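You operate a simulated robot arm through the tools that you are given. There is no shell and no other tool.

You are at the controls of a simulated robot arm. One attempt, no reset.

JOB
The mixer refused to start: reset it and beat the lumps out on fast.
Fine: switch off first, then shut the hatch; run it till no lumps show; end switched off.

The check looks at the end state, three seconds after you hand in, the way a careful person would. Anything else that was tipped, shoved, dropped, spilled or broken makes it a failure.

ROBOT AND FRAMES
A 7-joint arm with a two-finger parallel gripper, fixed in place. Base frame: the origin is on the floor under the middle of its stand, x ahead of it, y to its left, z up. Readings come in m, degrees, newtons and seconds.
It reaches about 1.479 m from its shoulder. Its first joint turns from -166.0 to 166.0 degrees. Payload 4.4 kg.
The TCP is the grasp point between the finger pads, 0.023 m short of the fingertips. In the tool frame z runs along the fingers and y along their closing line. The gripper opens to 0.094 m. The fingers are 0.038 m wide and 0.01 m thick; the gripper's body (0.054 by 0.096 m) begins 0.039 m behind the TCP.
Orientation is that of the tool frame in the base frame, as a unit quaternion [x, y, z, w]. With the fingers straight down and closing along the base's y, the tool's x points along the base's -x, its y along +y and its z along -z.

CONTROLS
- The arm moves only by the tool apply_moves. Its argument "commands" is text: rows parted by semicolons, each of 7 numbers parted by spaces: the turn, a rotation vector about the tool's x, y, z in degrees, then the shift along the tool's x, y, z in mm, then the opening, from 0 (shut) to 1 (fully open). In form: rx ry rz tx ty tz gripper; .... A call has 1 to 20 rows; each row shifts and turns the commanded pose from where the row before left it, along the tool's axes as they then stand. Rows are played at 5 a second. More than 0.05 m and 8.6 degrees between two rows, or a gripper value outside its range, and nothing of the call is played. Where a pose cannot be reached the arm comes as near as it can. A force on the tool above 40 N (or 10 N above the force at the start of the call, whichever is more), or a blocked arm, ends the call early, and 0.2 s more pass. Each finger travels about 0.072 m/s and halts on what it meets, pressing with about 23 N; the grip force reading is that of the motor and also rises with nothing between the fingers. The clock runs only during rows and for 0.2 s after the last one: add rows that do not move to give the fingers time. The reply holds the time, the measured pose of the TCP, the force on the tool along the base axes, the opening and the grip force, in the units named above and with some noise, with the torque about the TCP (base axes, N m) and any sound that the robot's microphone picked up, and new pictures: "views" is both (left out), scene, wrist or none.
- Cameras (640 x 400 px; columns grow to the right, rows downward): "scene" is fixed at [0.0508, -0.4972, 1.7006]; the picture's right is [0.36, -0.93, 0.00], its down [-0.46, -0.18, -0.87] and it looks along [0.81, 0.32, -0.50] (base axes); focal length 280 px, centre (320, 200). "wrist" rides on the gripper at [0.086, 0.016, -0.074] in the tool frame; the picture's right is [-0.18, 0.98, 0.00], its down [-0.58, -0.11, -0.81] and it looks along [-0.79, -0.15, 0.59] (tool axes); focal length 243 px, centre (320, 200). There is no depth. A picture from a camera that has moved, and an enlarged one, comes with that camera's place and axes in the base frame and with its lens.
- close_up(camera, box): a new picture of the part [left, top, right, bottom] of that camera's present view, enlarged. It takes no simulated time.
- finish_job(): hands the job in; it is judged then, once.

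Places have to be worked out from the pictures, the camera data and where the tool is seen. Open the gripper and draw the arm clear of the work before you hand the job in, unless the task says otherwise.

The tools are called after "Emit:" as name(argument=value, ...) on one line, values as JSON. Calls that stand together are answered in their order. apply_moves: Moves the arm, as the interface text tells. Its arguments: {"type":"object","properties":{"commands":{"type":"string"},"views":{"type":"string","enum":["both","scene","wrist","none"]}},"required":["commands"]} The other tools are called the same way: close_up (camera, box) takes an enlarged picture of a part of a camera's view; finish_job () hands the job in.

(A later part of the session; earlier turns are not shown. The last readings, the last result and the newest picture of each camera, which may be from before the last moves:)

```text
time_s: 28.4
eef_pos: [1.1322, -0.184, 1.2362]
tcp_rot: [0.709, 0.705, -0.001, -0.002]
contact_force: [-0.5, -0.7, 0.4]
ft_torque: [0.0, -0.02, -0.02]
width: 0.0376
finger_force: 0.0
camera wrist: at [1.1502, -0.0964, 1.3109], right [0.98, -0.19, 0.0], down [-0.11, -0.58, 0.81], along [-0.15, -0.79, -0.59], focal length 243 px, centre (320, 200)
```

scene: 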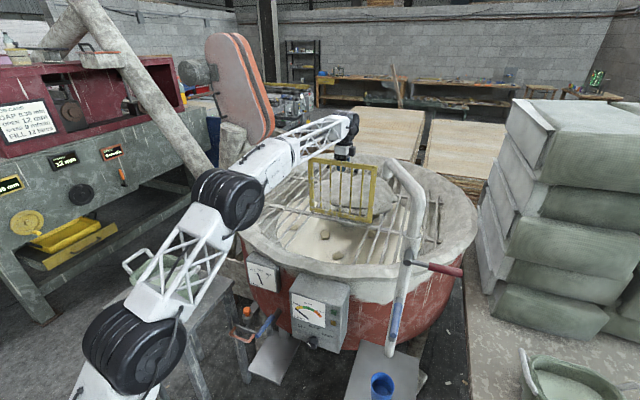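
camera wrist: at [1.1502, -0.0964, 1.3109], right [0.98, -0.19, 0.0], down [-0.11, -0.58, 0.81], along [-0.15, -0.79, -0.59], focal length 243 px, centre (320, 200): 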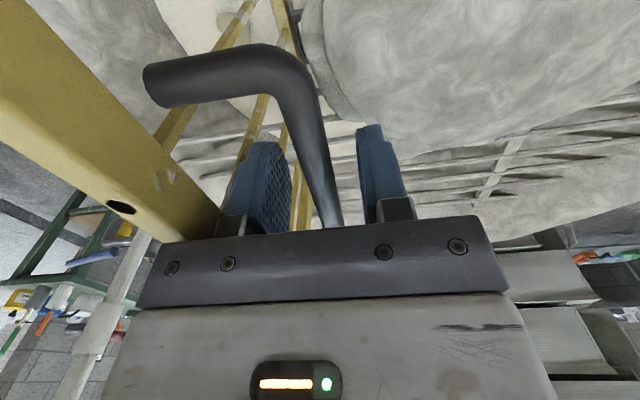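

The fingers straddle the handle. I'll narrow the gap to about 26 mm as a loose cage and begin drawing the hatch toward the robot along its arc, slowly.

Emit:
apply_moves(commands="0 0 0 0 0 0 0.28; 0 0 0 0 0 0 0.28; 0 0 0 0 -14 -1 0.28; 0 0 0 0 -14 0 0.28; 0 0 0 0 -14 0 0.28; 0 0 0 0 -14 1 0.28; 0 0 0 0 -14 2 0.28; 0 0 0 0 0 0 0.28")

```text
time_s: 30.1
eef_pos: [1.0648, -0.1819, 1.2349]
tcp_rot: [0.708, 0.706, -0.001, -0.001]
contact_force: [1.5, -0.9, -0.8]
ft_torque: [0.04, -0.01, -0.01]
width: 0.0265
finger_force: 0.6
camera wrist: at [1.0811, -0.0955, 1.3088], right [0.98, -0.19, 0.0], down [-0.11, -0.58, 0.81], along [-0.15, -0.79, -0.59], focal length 243 px, centre (320, 200)
```

scene: 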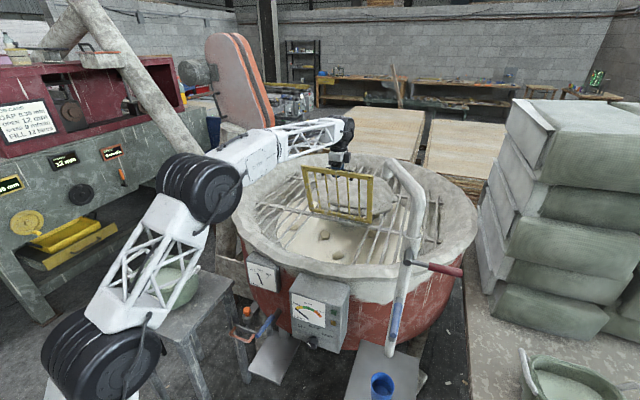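
wrist: 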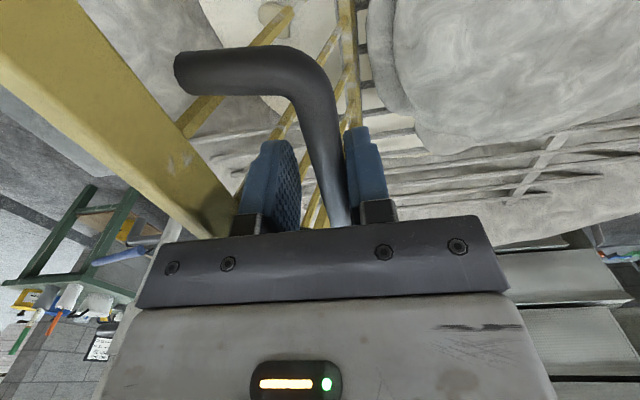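

The hatch follows, with only light force. Continuing the arc toward about 40° down.

Emit:
apply_moves(commands="0 0 0 0 -12 2 0.28; 0 0 0 0 -13 2 0.28; 0 0 0 0 -12 3 0.28; 0 0 0 0 -12 4 0.28; 0 0 0 0 -11 4.5 0.28; 0 0 0 0 -10 4.5 0.28; 0 0 0 0 -10 5 0.28; 0 0 0 0 -10 5 0.28; 0 0 0 0 -10 6 0.28; 0 0 0 0 -9 6 0.28; 0 0 0 0 -9 7 0.28; 0 0 0 0 -9 7 0.28; 0 0 0 0 0 0 0.28")

```text
time_s: 33.0
eef_pos: [0.9348, -0.1833, 1.1796]
tcp_rot: [0.708, 0.706, -0.001, -0.001]
contact_force: [1.3, 0.0, -1.1]
ft_torque: [0.02, 0.01, 0.01]
width: 0.0269
finger_force: 0.7
camera wrist: at [0.9525, -0.0953, 1.254], right [0.98, -0.19, 0.0], down [-0.11, -0.58, 0.81], along [-0.15, -0.79, -0.59], focal length 243 px, centre (320, 200)
```

scene: 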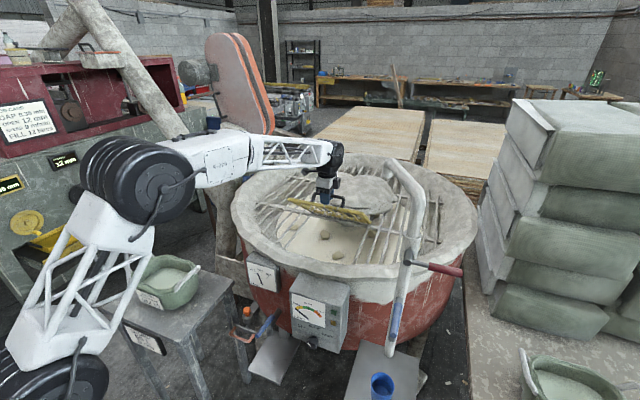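
wrist: 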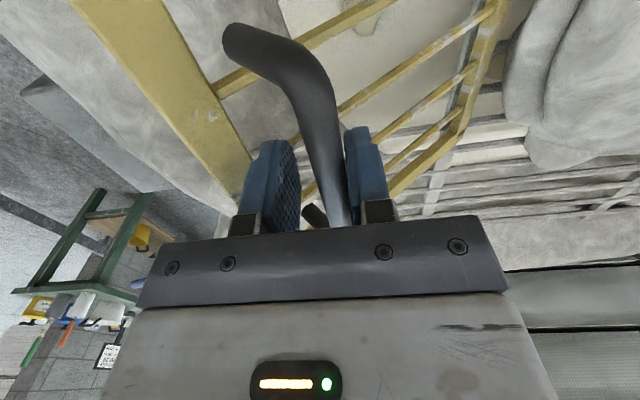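

Hatch is about 40° over and stays where pushed (friction hinge). I'll now pinch the handle so I can press it down as well, and carry on along the arc to about 70°.

Emit:
apply_moves(commands="0 0 0 0 0 0 0; 0 0 0 0 0 0 0; 0 0 0 0 0 0 0; 0 0 0 0 -7.7 7.4 0; 0 0 0 0 -7.6 7.4 0; 0 0 0 0 -6.9 7.5 0; 0 0 0 0 -6.8 7.6 0; 0 0 0 0 -6.9 9 0; 0 0 0 0 -6.9 9 0; 0 0 0 0 -6.1 9.5 0; 0 0 0 0 -6.1 9.6 0; 0 0 0 0 -5.2 10 0; 0 0 0 0 -5.2 10 0; 0 0 0 0 0 0 0")

```text
time_s: 35.6
eef_pos: [0.8749, -0.1818, 1.1034]
tcp_rot: [0.708, 0.706, -0.002, 0.0]
contact_force: [2.6, -8.6, -7.8]
ft_torque: [-0.65, 0.08, 0.62]
width: 0.0139
finger_force: 44.7
stopped in row 13: the force on the tool passed its limit at 43 N (the readings are from after the stop); the commanded pose is now the measured one
camera wrist: at [0.8927, -0.0948, 1.1774], right [0.98, -0.19, 0.0], down [-0.11, -0.58, 0.81], along [-0.15, -0.79, -0.59], focal length 243 px, centre (320, 200)
```

scene: 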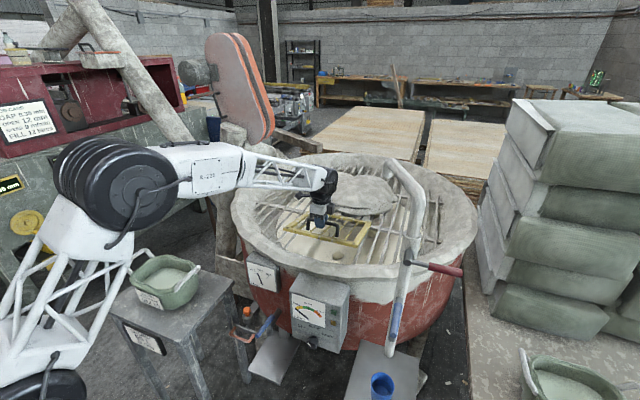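
wrist: 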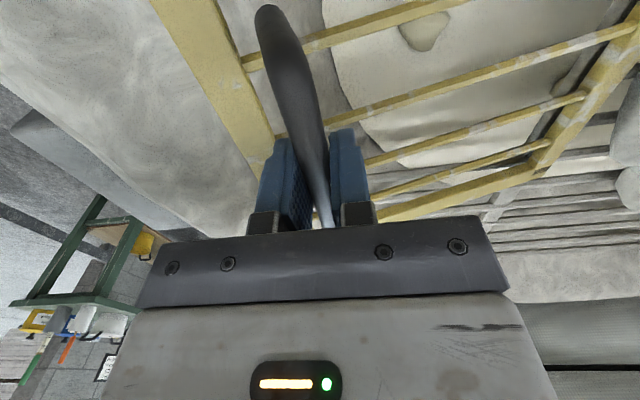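

Stop came from a small sideways strain in the grip; the bar is at (0.876, 1.104), right on the expected arc (~62°). I'll relax the grip, re-pinch and continue down in small steps.

Emit:
apply_moves(commands="0 0 0 0 0 0 0.25; 0 0 0 0 0 0 0.25; 0 0 0 0 0 0 0.1; 0 0 0 0 0 0 0.1; 0 0 0 0 -2.7 6.7 0.1; 0 0 0 0 -2.7 6.7 0.1; 0 0 0 0 -4.3 10.5 0.1; 0 0 0 0 -4.3 10.5 0.1; 0 0 0 0 -3.4 10.8 0.1; 0 0 0 0 -3.4 10.8 0.1; 0 0 0 0 0 0 0.1")

```text
time_s: 37.8
eef_pos: [0.8559, -0.1812, 1.0496]
tcp_rot: [0.707, 0.707, 0.0, 0.001]
contact_force: [13.4, -0.4, -10.1]
ft_torque: [0.11, 0.18, 0.62]
width: 0.0138
finger_force: 45.4
stopped in row 11: the force on the tool passed its limit at 42 N (the readings are from after the stop); the commanded pose is now the measured one
camera wrist: at [0.8732, -0.0944, 1.1243], right [0.98, -0.19, 0.0], down [-0.11, -0.58, 0.81], along [-0.15, -0.79, -0.59], focal length 243 px, centre (320, 200)
```

scene: 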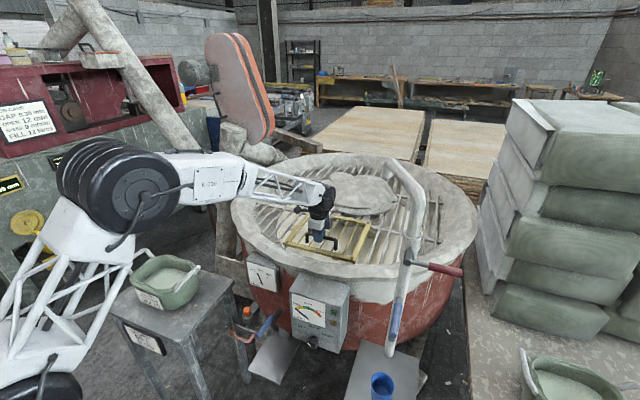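
wrist: 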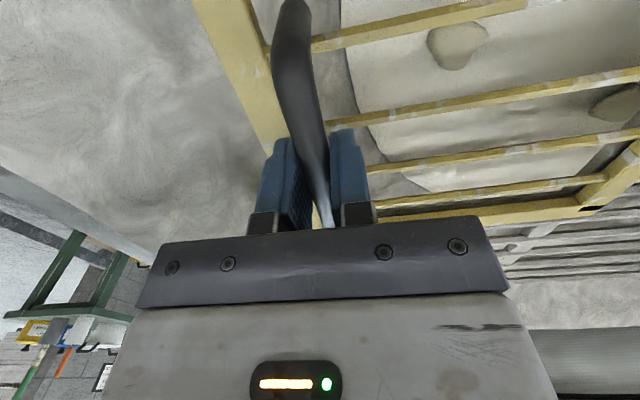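

Nearly down (~6° left). I'll relax/re-grip once more and press the last bit until it seats.

Emit:
apply_moves(commands="0 0 0 0 0 0 0.25; 0 0 0 0 0 0 0.25; 0 0 0 0 0 0 0.1; 0 0 0 0 0 0 0.1; 0 0 0 0 -1.5 7 0.1; 0 0 0 0 -1.2 7 0.1; 0 0 0 0 -1 7 0.1; 0 0 0 0 -0.8 7 0.1; 0 0 0 0 0 0 0.1")

```text
time_s: 39.2
eef_pos: [0.855, -0.1816, 1.0458]
tcp_rot: [0.708, 0.707, 0.002, 0.005]
contact_force: [-4.2, 2.9, 4.2]
ft_torque: [0.46, 0.08, 0.7]
width: 0.0137
finger_force: 45.0
stopped in row 6: the force on the tool passed its limit at 65 N (the readings are from after the stop); the commanded pose is now the measured one
camera wrist: at [0.8717, -0.0945, 1.1204], right [0.98, -0.19, 0.01], down [-0.12, -0.58, 0.81], along [-0.14, -0.79, -0.59], focal length 243 px, centre (320, 200)
```

scene: 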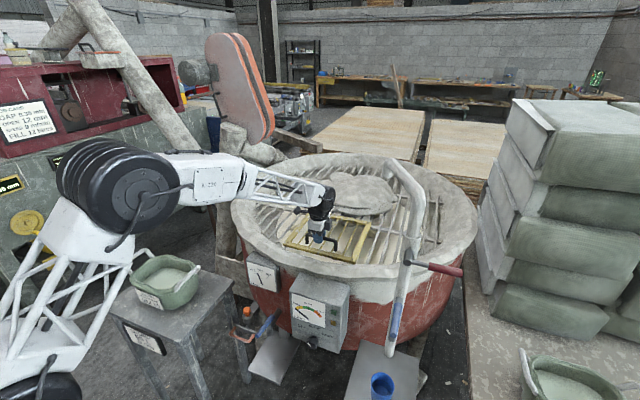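
wrist: 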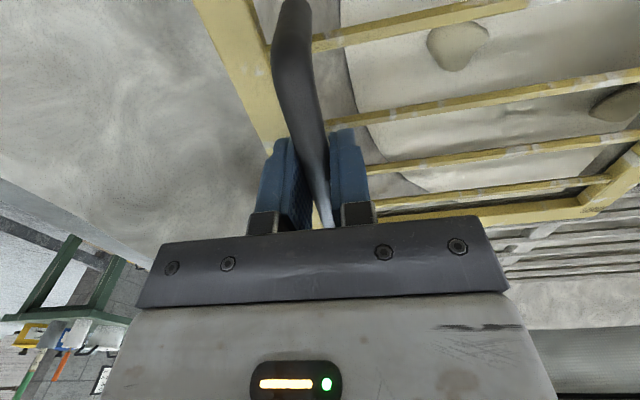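

Force rose sharply at z≈1.046, so the hatch may be seated. I'll open the fingers, lift straight off the handle and inspect.

Emit:
apply_moves(commands="0 0 0 0 0 0 0.4; 0 0 0 0 0 0 0.4; 0 0 0 0 0 -25 0.4; 0 0 0 0 0 -25 0.4; 0 0 0 0 0 -25 0.4; 0 0 0 0 0 -25 0.4; 0 0 0 0 0 -25 0.4; 0 0 0 0 0 0 0.4")

Emit:
close_up(camera="scene", box=[230, 160, 430, 290])

Emit:
close_up(camera="wrist", box=[160, 0, 640, 230])

```text
time_s: 41.0
eef_pos: [0.853, -0.1808, 1.1693]
tcp_rot: [0.707, 0.707, 0.002, 0.004]
contact_force: [-0.5, 0.0, 0.8]
ft_torque: [-0.03, -0.01, -0.03]
width: 0.0377
finger_force: 0.1
camera wrist: at [0.8695, -0.0937, 1.2437], right [0.98, -0.19, 0.01], down [-0.12, -0.58, 0.81], along [-0.15, -0.79, -0.59], focal length 243 px, centre (320, 200)
```

scene: 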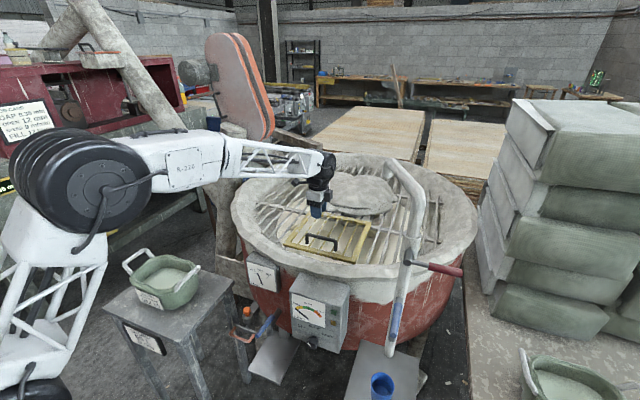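
wrist: 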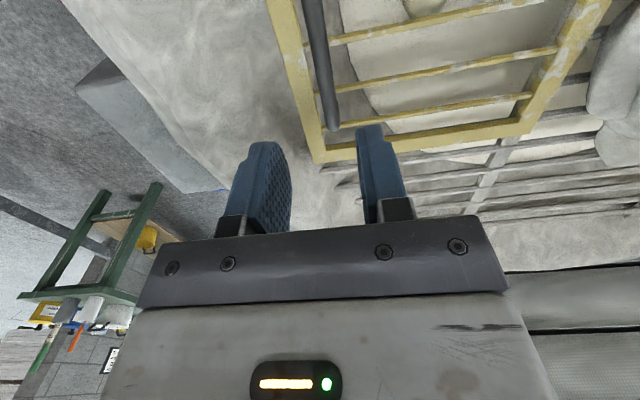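

```text
3.08 times, centred on (330, 225) of scene
camera zoom: at [0.0508, -0.4972, 1.7006], right [0.36, -0.93, 0.0], down [-0.46, -0.18, -0.87], along [0.81, 0.32, -0.5], focal length 860 px, centre (289, 123)
```

zoom: 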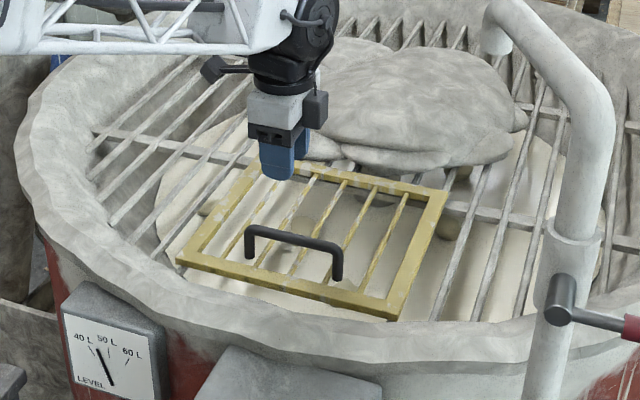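

```text
1.33 times, centred on (400, 115) of wrist
camera zoom: at [0.8695, -0.0937, 1.2437], right [0.98, -0.19, 0.01], down [-0.12, -0.58, 0.81], along [-0.15, -0.79, -0.59], focal length 324 px, centre (213, 313)
```

zoom: 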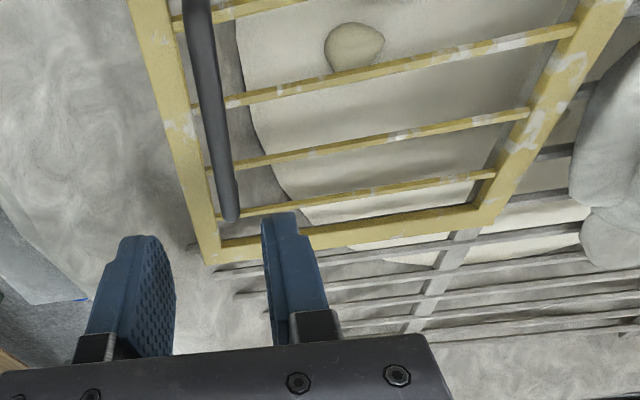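

The hatch lies flat (near edge at z≈0.98, same as the hinge). I'll check the lamps on the control box and look once more at the hatch edge.

Emit:
close_up(camera="scene", box=[280, 270, 360, 355])

Emit:
close_up(camera="scene", box=[270, 205, 390, 275])

```text
4.71 times, centred on (320, 312) of scene
camera zoom: at [0.0508, -0.4972, 1.7006], right [0.36, -0.93, 0.0], down [-0.46, -0.18, -0.87], along [0.81, 0.32, -0.5], focal length 1315 px, centre (320, -329)
```

zoom: 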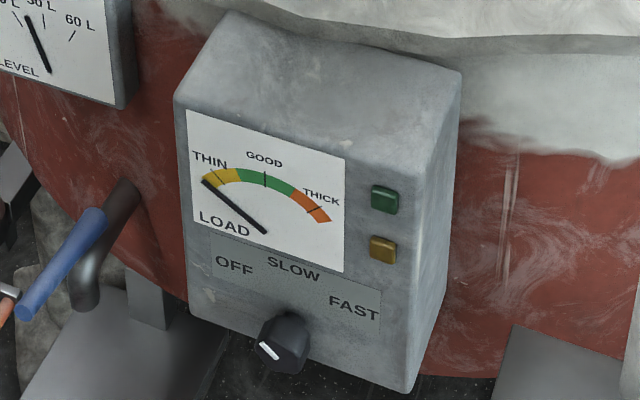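

```text
5.33 times, centred on (330, 240) of scene
camera zoom: at [0.0508, -0.4972, 1.7006], right [0.36, -0.93, 0.0], down [-0.46, -0.18, -0.87], along [0.81, 0.32, -0.5], focal length 1491 px, centre (267, -13)
```

zoom: 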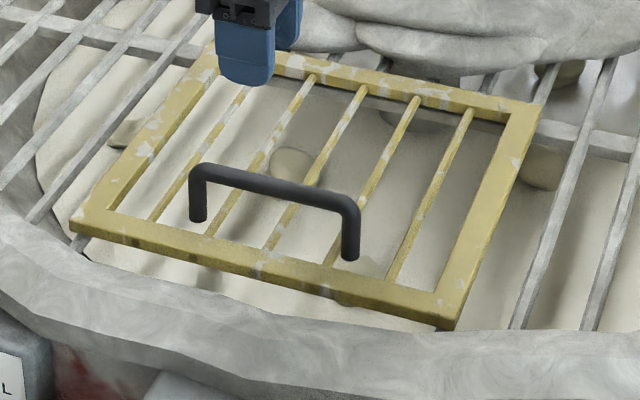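

Neither lamp is lit and the hatch sits flat on its corners, so now I go back to the knob. First I rise well clear, turn the tool back, and start retreating.

Emit:
apply_moves(commands="0 0 0 0 0 -42 0.4; 0 0 0 0 0 -42 0.6; 0 0 0 0 0 -42 1; 0 0 0 0 0 -42 1; 0 0 0 0 0 -42 1; 0 0 0 0 0 -42 1; 0 0 -8.182 0 0 0 1; 0 0 -8.182 0 0 0 1; 0 0 -8.182 0 0 0 1; 0 0 -8.182 0 0 0 1; 0 0 -8.182 0 0 0 1; 0 0 -8.182 0 0 0 1; 0 0 -8.182 0 0 0 1; 0 0 -8.182 0 0 0 1; 0 0 -8.182 0 0 0 1; 0 0 -8.182 0 0 0 1; 0 0 -8.182 0 0 0 1; 0 0 0 44 0 0 1; 0 0 0 44 0 0 1; 0 0 0 44 0 0 1")

```text
time_s: 45.2
eef_pos: [0.7204, -0.1807, 1.4212]
tcp_rot: [0.0, 1.0, -0.001, 0.003]
contact_force: [0.5, -0.2, -1.2]
ft_torque: [0.01, 0.0, 0.02]
width: 0.094
finger_force: 0.1
camera wrist: at [0.6344, -0.1644, 1.4944], right [0.19, 0.98, 0.0], down [0.58, -0.11, 0.81], along [0.8, -0.15, -0.59], focal length 243 px, centre (320, 200)
```

scene: 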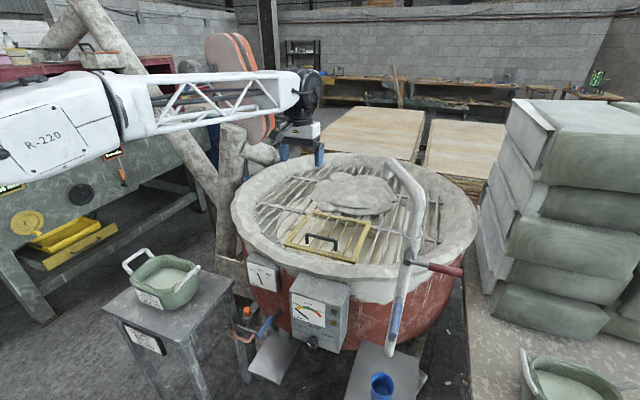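
wrist: 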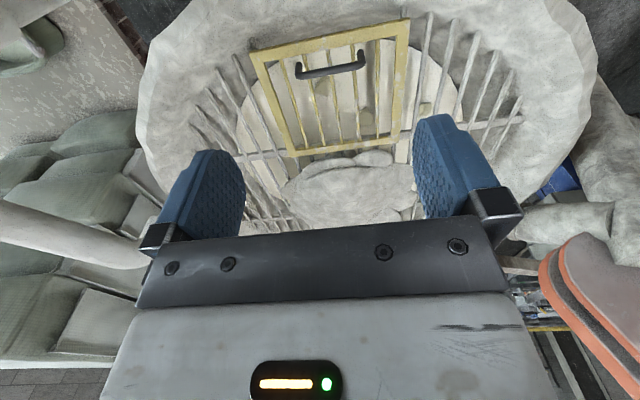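

The hatch is shut in view. I'll come down in front of the box and set the hand leaning left 50° with the forward tilt, matching the pointer at OFF.

Emit:
apply_moves(commands="0 0 0 21.4 -1.3 43 1; 0 0 0 21.4 -1.3 43 1; 0 0 0 21.4 -1.3 43 1; 0 0 0 21.4 -1.3 43 1; 0 0 0 21.4 -1.3 43 1; 0 0 0 21.4 -1.3 43 1; 0 0 0 21.4 -1.3 43 1; 8.25 0 0 0 0 0 1; 8.25 0 0 0 0 0 1; 8.25 0 0 0 0 0 1; 8.25 0 0 0 0 0 1; 8.25 0 0 0 0 0 1; 8.25 0 0 0 0 0 1; 0 -7.7 0 0 0 0 1; 0 -7.7 0 0 0 0 1; 0 0 0 0 0 0 1")

```text
time_s: 48.6
eef_pos: [0.573, -0.1905, 1.1202]
tcp_rot: [-0.054, 0.899, -0.416, 0.126]
contact_force: [-0.1, 0.3, -0.3]
ft_torque: [0.02, 0.01, 0.01]
width: 0.094
finger_force: 0.0
camera wrist: at [0.4703, -0.1416, 1.1378], right [0.19, 0.67, -0.72], down [0.34, 0.64, 0.69], along [0.92, -0.37, -0.11], focal length 243 px, centre (320, 200)
```

scene: 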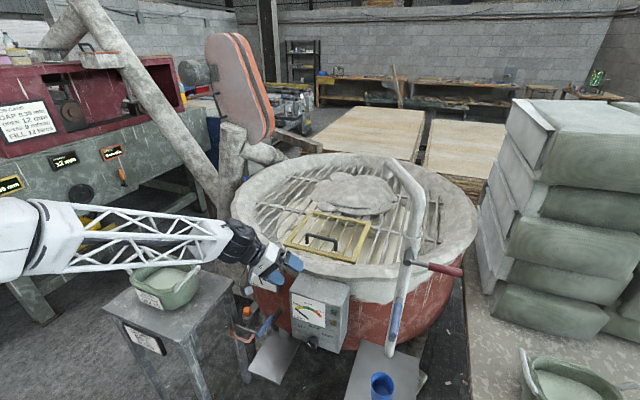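
wrist: 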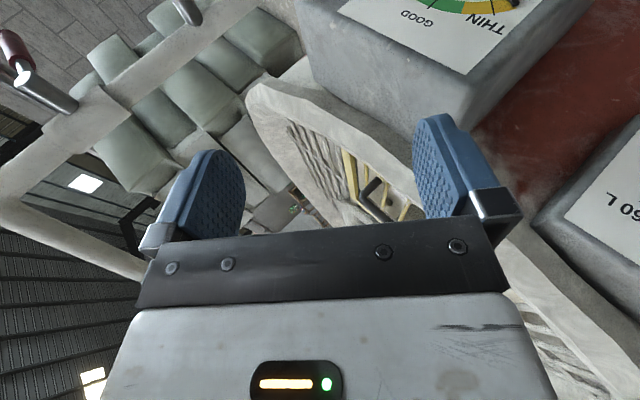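

Orientation matches the earlier release pose. I'll step back from the face and descend to the standoff beside the knob.

Emit:
apply_moves(commands="0 0 0 38.6 0 -10.6 1; 0 0 0 8.2 36.7 29.6 1; 0 0 0 8.2 36.7 29.6 1; 0 0 0 8.2 36.7 29.6 1; 0 0 0 8.2 36.7 29.6 1; 0 0 0 8.2 36.7 29.6 1; 0 0 0 0 0 0 1")

```text
time_s: 50.2
eef_pos: [0.5326, -0.189, 0.8795]
tcp_rot: [-0.053, 0.899, -0.416, 0.125]
contact_force: [-0.3, -0.9, 0.2]
ft_torque: [0.0, -0.03, 0.0]
width: 0.0941
finger_force: 0.1
camera wrist: at [0.4307, -0.1401, 0.8973], right [0.19, 0.67, -0.72], down [0.34, 0.64, 0.69], along [0.92, -0.37, -0.11], focal length 243 px, centre (320, 200)
```

scene: 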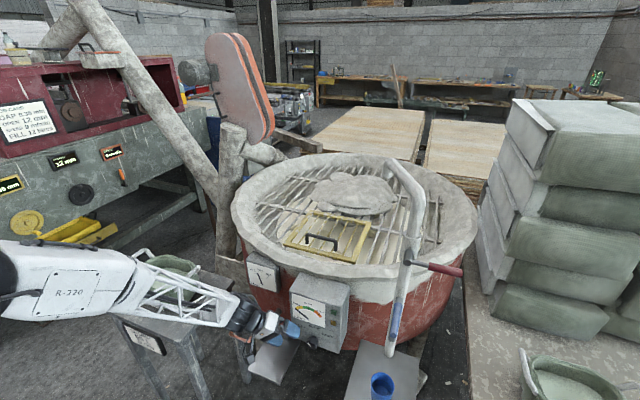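
wrist: 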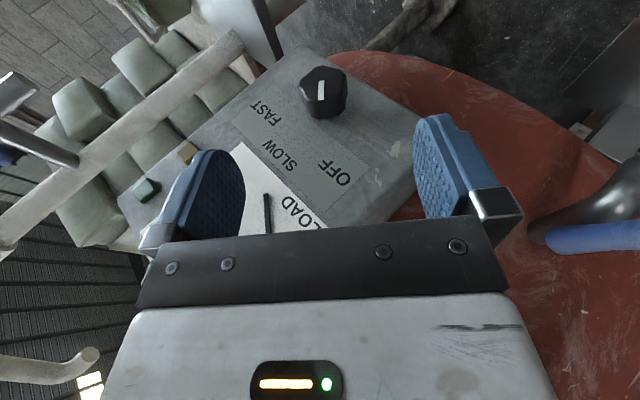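

Same view as on leaving the knob. I'll move 100 mm along the tool axis back onto it and grip.

Emit:
apply_moves(commands="0 0 0 0 0 25 1; 0 0 0 0 0 25 1; 0 0 0 0 0 25 1; 0 0 0 0 0 25 1; 0 0 0 0 0 0 1; 0 0 0 0 0 0 0.35; 0 0 0 0 0 0 0.35; 0 0 0 0 0 0 0.35; 0 0 0 0 0 0 0.35")

```text
time_s: 52.2
eef_pos: [0.5625, -0.263, 0.8181]
tcp_rot: [-0.054, 0.899, -0.417, 0.124]
contact_force: [1.0, 11.2, -11.5]
ft_torque: [0.05, 0.04, 0.41]
width: 0.0402
finger_force: 8.2
camera wrist: at [0.459, -0.2136, 0.8373], right [0.18, 0.67, -0.72], down [0.34, 0.64, 0.69], along [0.92, -0.37, -0.11], focal length 243 px, centre (320, 200)
```

scene: 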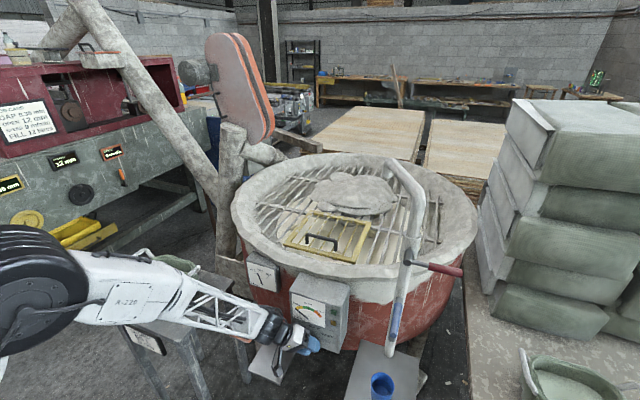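
wrist: 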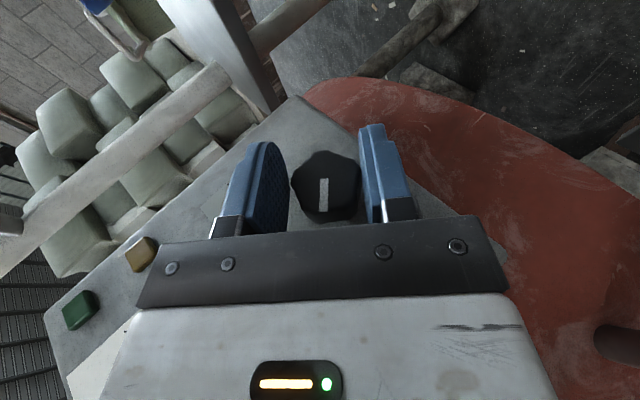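

The right finger touches first (knob ~2 mm off toward tool +y). I'll shift 2 mm that way and close fully.

Emit:
apply_moves(commands="0 0 0 0 2 0 0.35; 0 0 0 0 0 0 0.3; 0 0 0 0 0 0 0.3; 0 0 0 0 0 0 0.3", views="wrist")

```text
time_s: 53.2
eef_pos: [0.5614, -0.2619, 0.8173]
tcp_rot: [-0.053, 0.899, -0.417, 0.125]
contact_force: [-9.8, -0.9, 3.7]
ft_torque: [-0.03, 0.63, 0.08]
width: 0.0371
finger_force: 45.1
camera wrist: at [0.459, -0.2125, 0.8359], right [0.19, 0.67, -0.72], down [0.34, 0.64, 0.69], along [0.92, -0.37, -0.11], focal length 243 px, centre (320, 200)
```

wrist: 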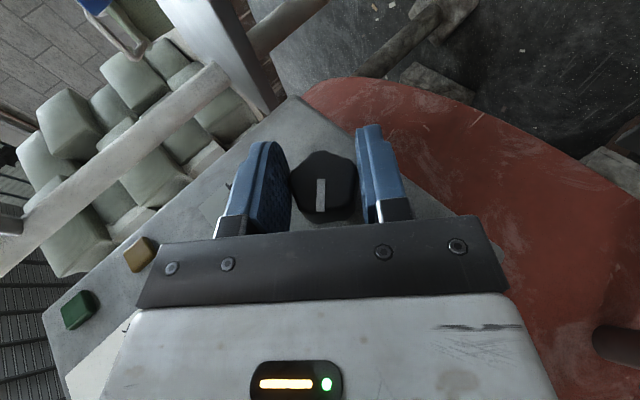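

Well gripped (37 mm). I'll now turn clockwise from OFF through SLOW toward FAST in small steps, watching force, sound and pictures.

Emit:
apply_moves(commands="-4.81 0 1.36 0 -0.3 0 0.3; -4.81 0 1.36 0 -0.3 0 0.3; -4.81 0 1.36 0 -0.3 0 0.3; -4.81 0 1.36 0 -0.3 0 0.3; -4.81 0 1.36 0 -0.3 0 0.3; -4.81 0 1.36 0 -0.3 0 0.3; -4.81 0 1.36 0 -0.3 0 0.3; -4.81 0 1.36 0 -0.3 0 0.3; -4.81 0 1.36 0 -0.3 0 0.3; -4.81 0 1.36 0 -0.3 0 0.3")

```text
time_s: 54.4
eef_pos: [0.562, -0.2625, 0.8192]
tcp_rot: [-0.028, 0.965, -0.224, 0.136]
contact_force: [-5.7, -6.9, 2.1]
ft_torque: [-0.03, 1.33, 0.37]
width: 0.0371
finger_force: 45.1
stopped in row 5: the force on the tool passed its limit at 44 N (the readings are from after the stop); the commanded pose is now the measured one
camera wrist: at [0.4592, -0.2257, 0.8541], right [0.19, 0.9, -0.39], down [0.34, 0.31, 0.89], along [0.92, -0.3, -0.25], focal length 243 px, centre (320, 200)
```

scene: 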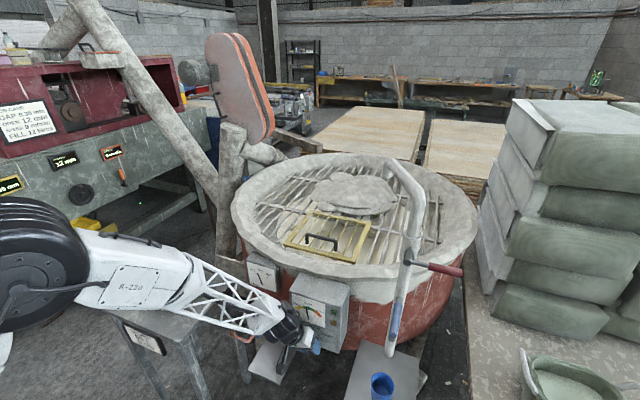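
wrist: 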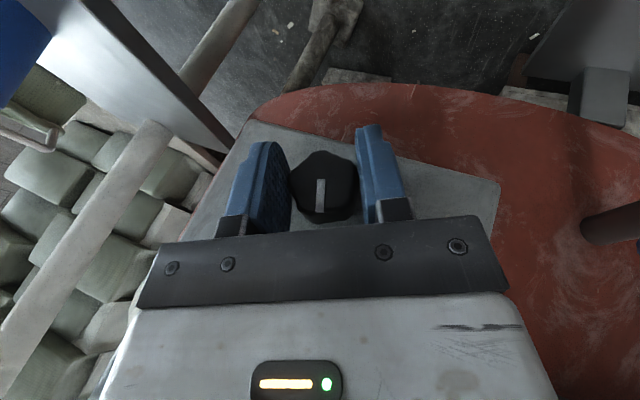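

About 24° turned so far; pointer still follows. Continuing.

Emit:
apply_moves(commands="-3.85 0 1.09 0 -0.2 0 0.3; -3.85 0 1.09 0 -0.2 0 0.3; -3.85 0 1.09 0 -0.2 0 0.3; -3.85 0 1.09 0 -0.2 0 0.3; -3.85 0 1.09 0 -0.2 0 0.3; -3.85 0 1.09 0 -0.2 0 0.3; -3.85 0 1.09 0 -0.2 0 0.3; -3.85 0 1.09 0 -0.2 0 0.3")

```text
time_s: 55.3
eef_pos: [0.5611, -0.2611, 0.8343]
tcp_rot: [-0.012, 0.983, -0.11, 0.148]
contact_force: [8.9, 12.8, -0.5]
ft_torque: [0.29, -0.17, 0.3]
width: 0.0372
finger_force: 9.9
stopped in row 4: the force on the tool passed its limit at 256 N (the readings are from after the stop); the commanded pose is now the measured one
camera wrist: at [0.4571, -0.2329, 0.8751], right [0.18, 0.97, -0.16], down [0.32, 0.1, 0.94], along [0.93, -0.23, -0.29], focal length 243 px, centre (320, 200)
```

scene: 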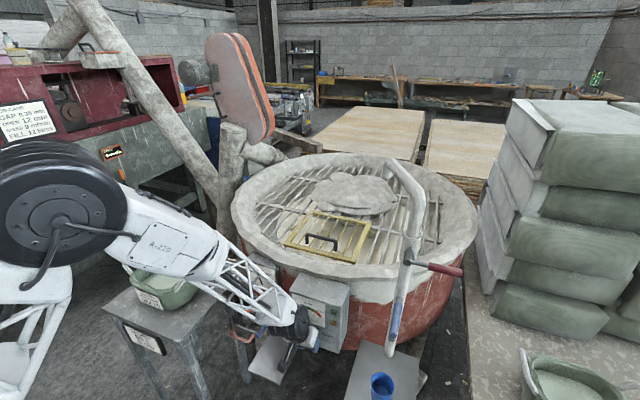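
wrist: 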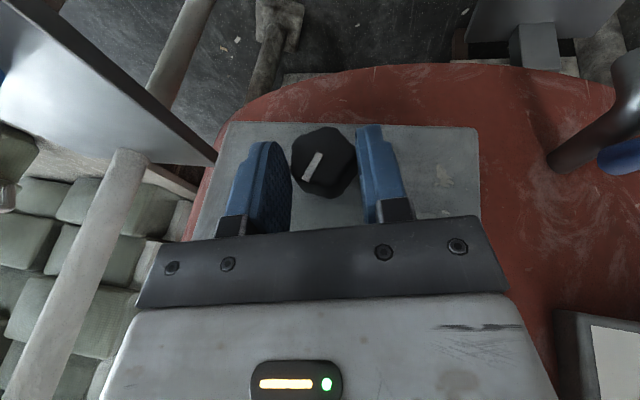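

The knob seems to have snapped toward SLOW and the fingers slipped up about 15 mm. Let me inspect before doing anything else.

Emit:
close_up(camera="wrist", box=[220, 110, 420, 235])

Emit:
close_up(camera="scene", box=[270, 270, 370, 360])

Emit:
close_up(camera="scene", box=[240, 160, 440, 290])

```text
3.20 times, centred on (320, 172) of wrist
camera zoom: at [0.4571, -0.2329, 0.8751], right [0.18, 0.97, -0.16], down [0.32, 0.1, 0.94], along [0.93, -0.23, -0.29], focal length 776 px, centre (320, 288)
```

zoom: 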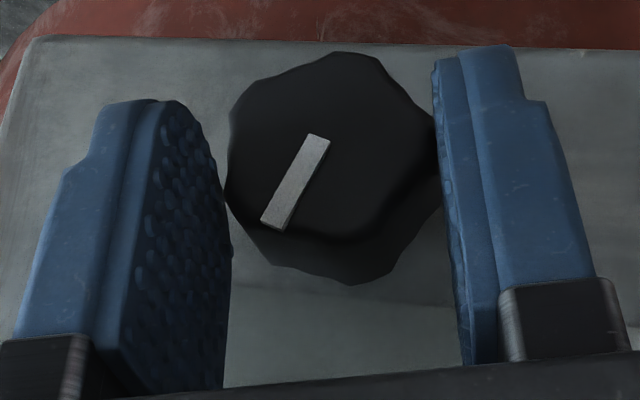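

```text
4.44 times, centred on (320, 315) of scene
camera zoom: at [0.0508, -0.4972, 1.7006], right [0.36, -0.93, 0.0], down [-0.46, -0.18, -0.87], along [0.81, 0.32, -0.5], focal length 1242 px, centre (320, -311)
```

zoom: 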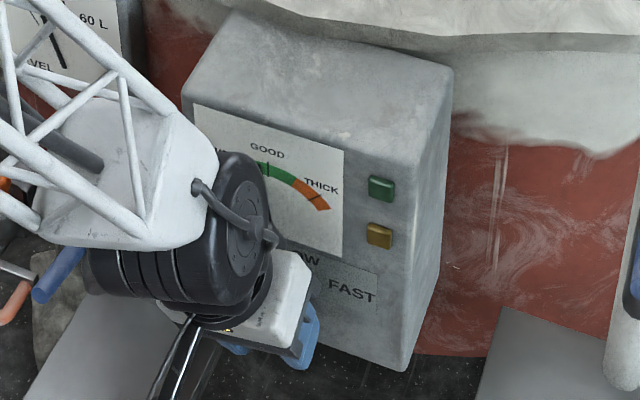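

```text
3.08 times, centred on (340, 225) of scene
camera zoom: at [0.0508, -0.4972, 1.7006], right [0.36, -0.93, 0.0], down [-0.46, -0.18, -0.87], along [0.81, 0.32, -0.5], focal length 860 px, centre (258, 123)
```

zoom: 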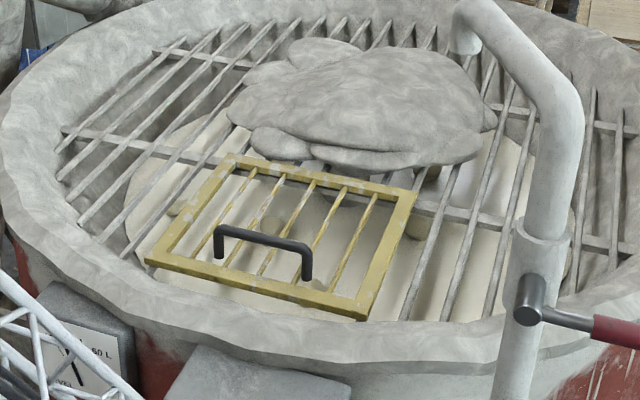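

From the mark's endpoints the pointer now sits about 18° past SLOW toward FAST, and the knob axis is at (y -0.2645, z 0.8155). I'll open, back off, and check where it settles and whether the mixer reacts.

Emit:
apply_moves(commands="0 0 0 0 0 0 1; 0 0 0 0 0 0 1; 0 0 0 0 0 0 1; 0 0 0 0 0 -25 1; 0 0 0 0 0 -25 1; 0 0 0 0 0 -20 1; 0 0 0 0 0 0 1")

Emit:
close_up(camera="wrist", box=[220, 40, 420, 235])

Emit:
close_up(camera="scene", box=[270, 270, 370, 360])

```text
time_s: 56.9
eef_pos: [0.539, -0.2467, 0.9012]
tcp_rot: [-0.011, 0.983, -0.11, 0.148]
contact_force: [-0.3, -0.2, -0.3]
ft_torque: [0.01, 0.0, 0.03]
width: 0.0943
finger_force: 0.0
camera wrist: at [0.4358, -0.2189, 0.9415], right [0.19, 0.97, -0.16], down [0.32, 0.1, 0.94], along [0.93, -0.23, -0.29], focal length 243 px, centre (320, 200)
```

scene: 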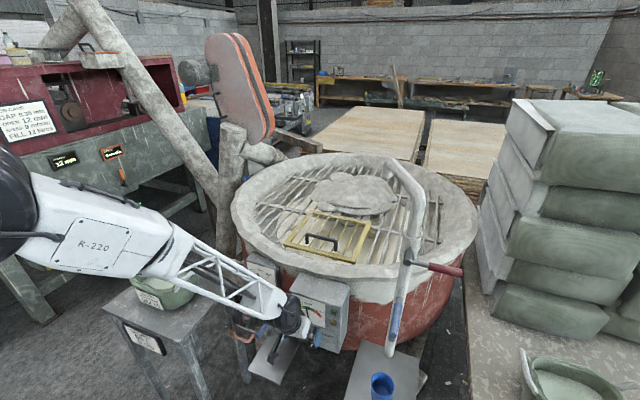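
wrist: 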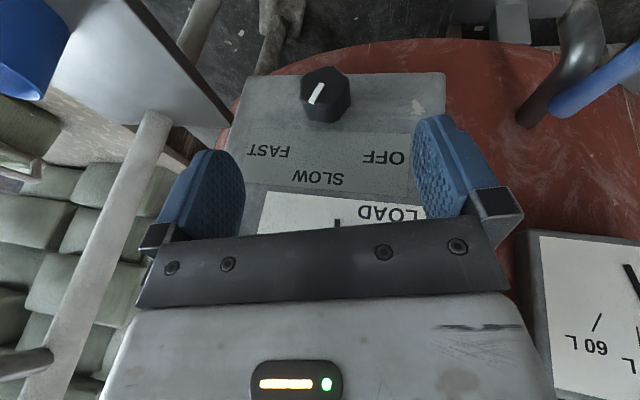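

```text
2.05 times, centred on (320, 138) of wrist
camera zoom: at [0.4358, -0.2189, 0.9415], right [0.19, 0.97, -0.16], down [0.32, 0.1, 0.94], along [0.93, -0.23, -0.29], focal length 498 px, centre (320, 328)
```

zoom: 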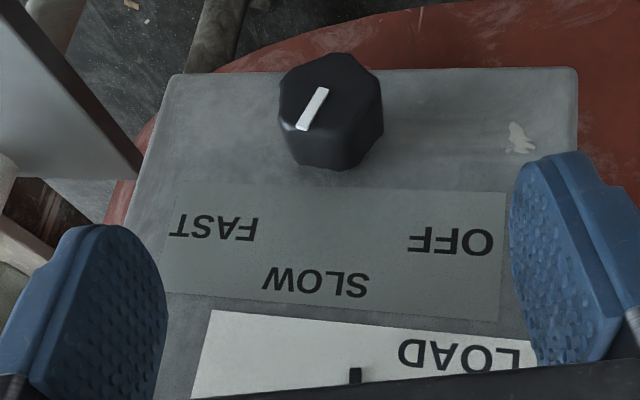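

```text
4.44 times, centred on (320, 315) of scene
camera zoom: at [0.0508, -0.4972, 1.7006], right [0.36, -0.93, 0.0], down [-0.46, -0.18, -0.87], along [0.81, 0.32, -0.5], focal length 1242 px, centre (320, -311)
```

zoom: 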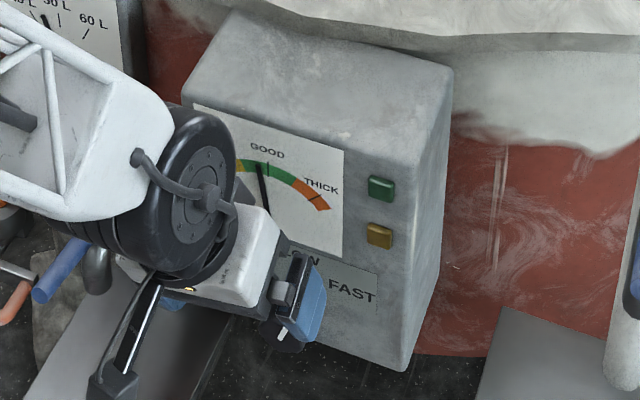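

The load needle has swung up to GOOD, so the mixer is now running in the SLOW band with the pointer ~17° past SLOW. I'll re-approach with the hand leaning left at -43° (one lobe step from the pointer) to turn it on to FAST.

Emit:
apply_moves(commands="7.17 0 -2.2 0 0 0 1; 7.17 0 -2.2 0 0 0 1; 7.17 0 -2.2 0 0 0 1; 7.17 0 -2.2 0 0 0 1; 0 0 0 -1 22.6 0 1; 0 0 0 -1 22.6 0 1; 0 0 0 0 0 20 1; 0 0 0 0 0 20 1; 0 0 0 0 0 0 1")

```text
time_s: 58.9
eef_pos: [0.5519, -0.2391, 0.8428]
tcp_rot: [-0.049, 0.921, -0.361, 0.136]
contact_force: [0.9, 0.2, 0.1]
ft_torque: [-0.02, -0.01, 0.0]
width: 0.0939
finger_force: 0.1
camera wrist: at [0.4497, -0.1948, 0.8654], right [0.18, 0.76, -0.63], down [0.32, 0.56, 0.77], along [0.93, -0.34, -0.14], focal length 243 px, centre (320, 200)
```

scene: 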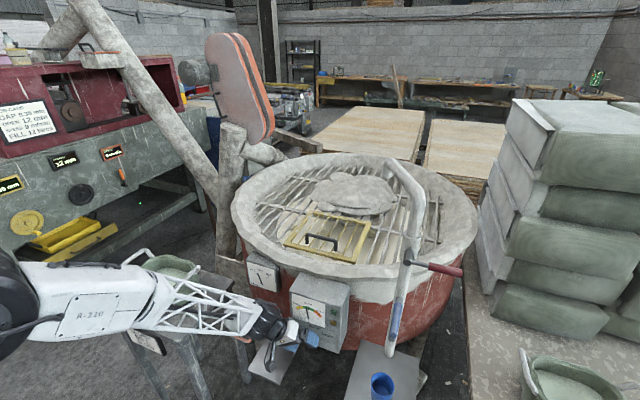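
wrist: 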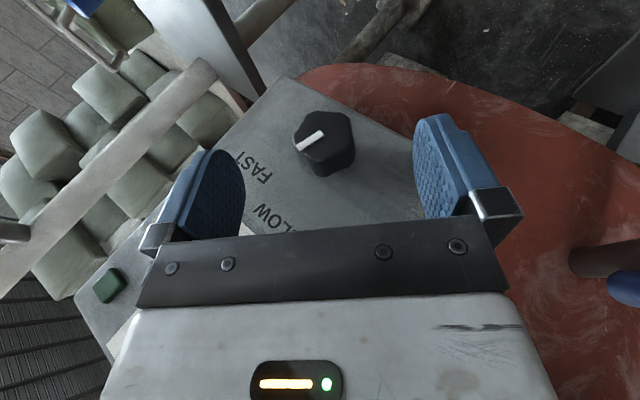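

Aligned. I'll go the last 40 mm and grip at the knob's axis.

Emit:
apply_moves(commands="0 0 0 0 0 20 1; 0 0 0 0 0 19 1; 0 0 0 0 0 0 0.45; 0 0 0 0 0 0 0.45; 0 0 0 0 0 0 0.45; 0 0 0 0 0 0 0.42", views="wrist")

Emit:
close_up(camera="wrist", box=[220, 110, 420, 235])

```text
time_s: 60.3
eef_pos: [0.5642, -0.2645, 0.8154]
tcp_rot: [-0.05, 0.921, -0.362, 0.136]
contact_force: [0.4, -0.6, 0.3]
ft_torque: [0.02, 0.01, 0.04]
width: 0.0395
finger_force: 0.1
camera wrist: at [0.4607, -0.2196, 0.8381], right [0.18, 0.76, -0.63], down [0.32, 0.56, 0.77], along [0.93, -0.34, -0.14], focal length 243 px, centre (320, 200)
```

wrist: 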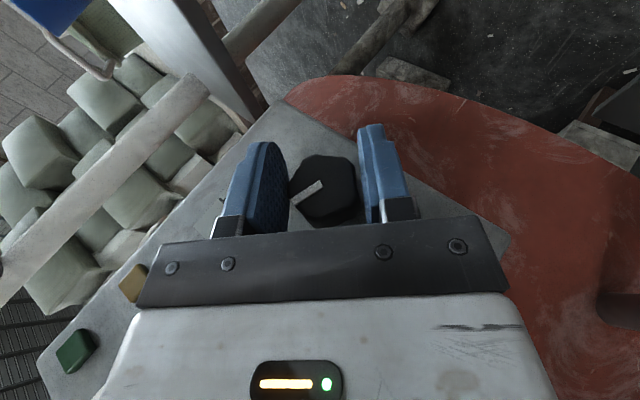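

```text
3.20 times, centred on (320, 172) of wrist
camera zoom: at [0.4607, -0.2196, 0.8381], right [0.18, 0.76, -0.63], down [0.32, 0.56, 0.77], along [0.93, -0.34, -0.14], focal length 776 px, centre (320, 288)
```

zoom: 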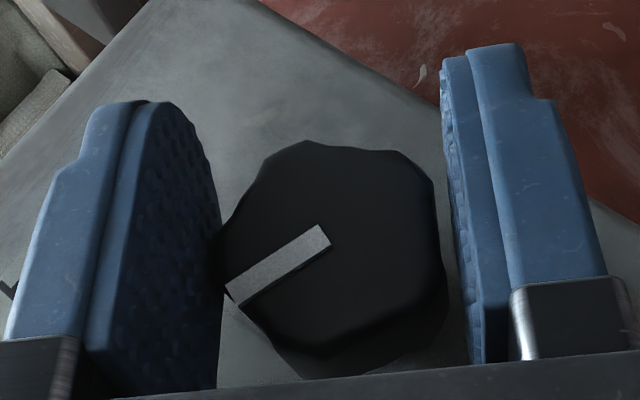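

Centred with no stray force. I'll close fully and turn about 33° clockwise to FAST.

Emit:
apply_moves(commands="0 0 0 0 0 0 0.3; 0 0 0 0 0 0 0.3; 0 0 0 0 0 0 0.3; -3.82 0 1.18 0 0 0 0.3; -3.82 0 1.18 0 0 0 0.3; -3.82 0 1.18 0 0 0 0.3", views="both")

```text
time_s: 61.7
eef_pos: [0.5642, -0.2636, 0.816]
tcp_rot: [-0.034, 0.954, -0.262, 0.142]
contact_force: [-24.4, 0.5, 18.0]
ft_torque: [-0.03, 0.51, 0.52]
width: 0.0371
finger_force: 45.6
camera wrist: at [0.4607, -0.2251, 0.8464], right [0.19, 0.87, -0.46], down [0.32, 0.38, 0.87], along [0.93, -0.31, -0.21], focal length 243 px, centre (320, 200)
```

scene: 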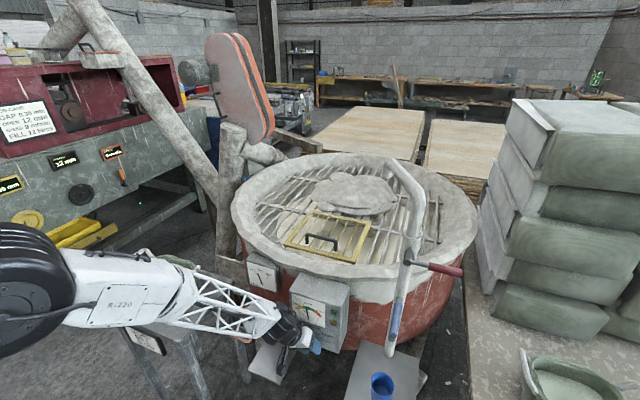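
wrist: 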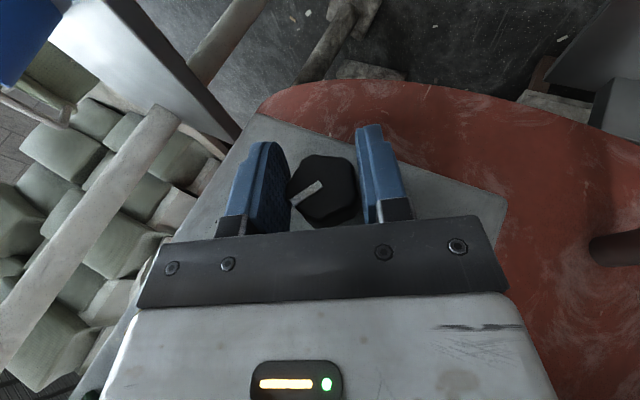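

Turning cleanly (12° so far, pointer fixed relative to the fingers). Continuing.

Emit:
apply_moves(commands="-3.82 0 1.18 0 0 0 0.3; -3.82 0 1.18 0 0 0 0.3; -3.82 0 1.18 0 0 0 0.3", views="wrist")

```text
time_s: 62.4
eef_pos: [0.564, -0.2647, 0.8148]
tcp_rot: [-0.023, 0.97, -0.192, 0.145]
contact_force: [-1.8, -8.3, 0.1]
ft_torque: [0.04, 1.15, 0.8]
width: 0.0369
finger_force: 45.1
stopped in row 3: the force on the tool passed its limit at 43 N (the readings are from after the stop); the commanded pose is now the measured one
camera wrist: at [0.4614, -0.2305, 0.8508], right [0.19, 0.93, -0.32], down [0.32, 0.25, 0.91], along [0.93, -0.27, -0.25], focal length 243 px, centre (320, 200)
```

wrist: 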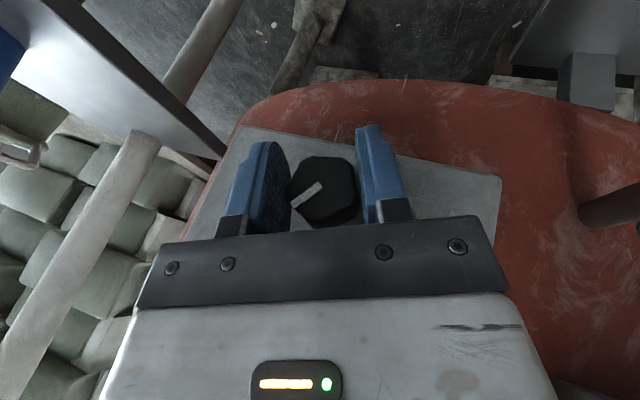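

Pointer is now at about +38°. A further ~13° to FAST.

Emit:
apply_moves(commands="-3.35 0 1.03 0 0 0 0.3; -3.35 0 1.03 0 0 0 0.3; -3.35 0 1.03 0 0 0 0.3; -3.35 0 1.03 0 0 0 0.3", views="both")

```text
time_s: 63.3
eef_pos: [0.567, -0.2614, 0.8424]
tcp_rot: [-0.01, 0.982, -0.097, 0.164]
contact_force: [5.3, 31.4, 2.9]
ft_torque: [0.86, 0.17, 0.03]
width: 0.0422
finger_force: 15.6
out of reach, approached as far as the arm can: row 4
stopped in row 4: the force on the tool passed its limit at 112 N (the readings are from after the stop); the commanded pose is now the measured one
camera wrist: at [0.4625, -0.236, 0.8811], right [0.19, 0.97, -0.13], down [0.29, 0.07, 0.95], along [0.94, -0.22, -0.27], focal length 243 px, centre (320, 200)
```

scene: 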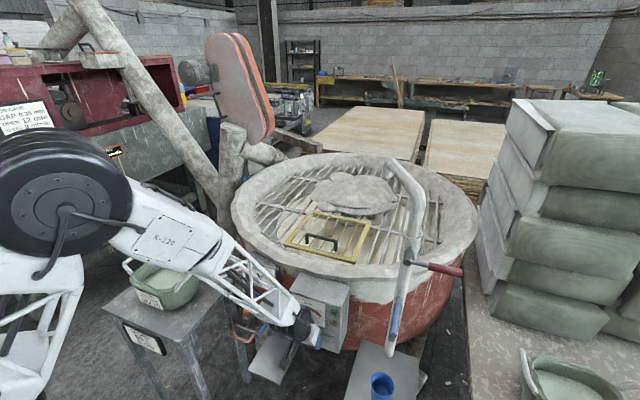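
wrist: 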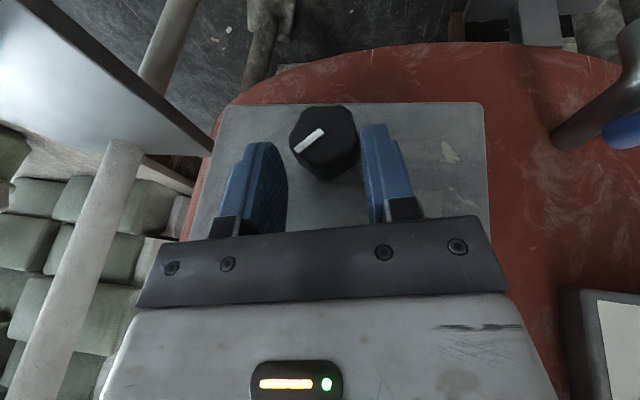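

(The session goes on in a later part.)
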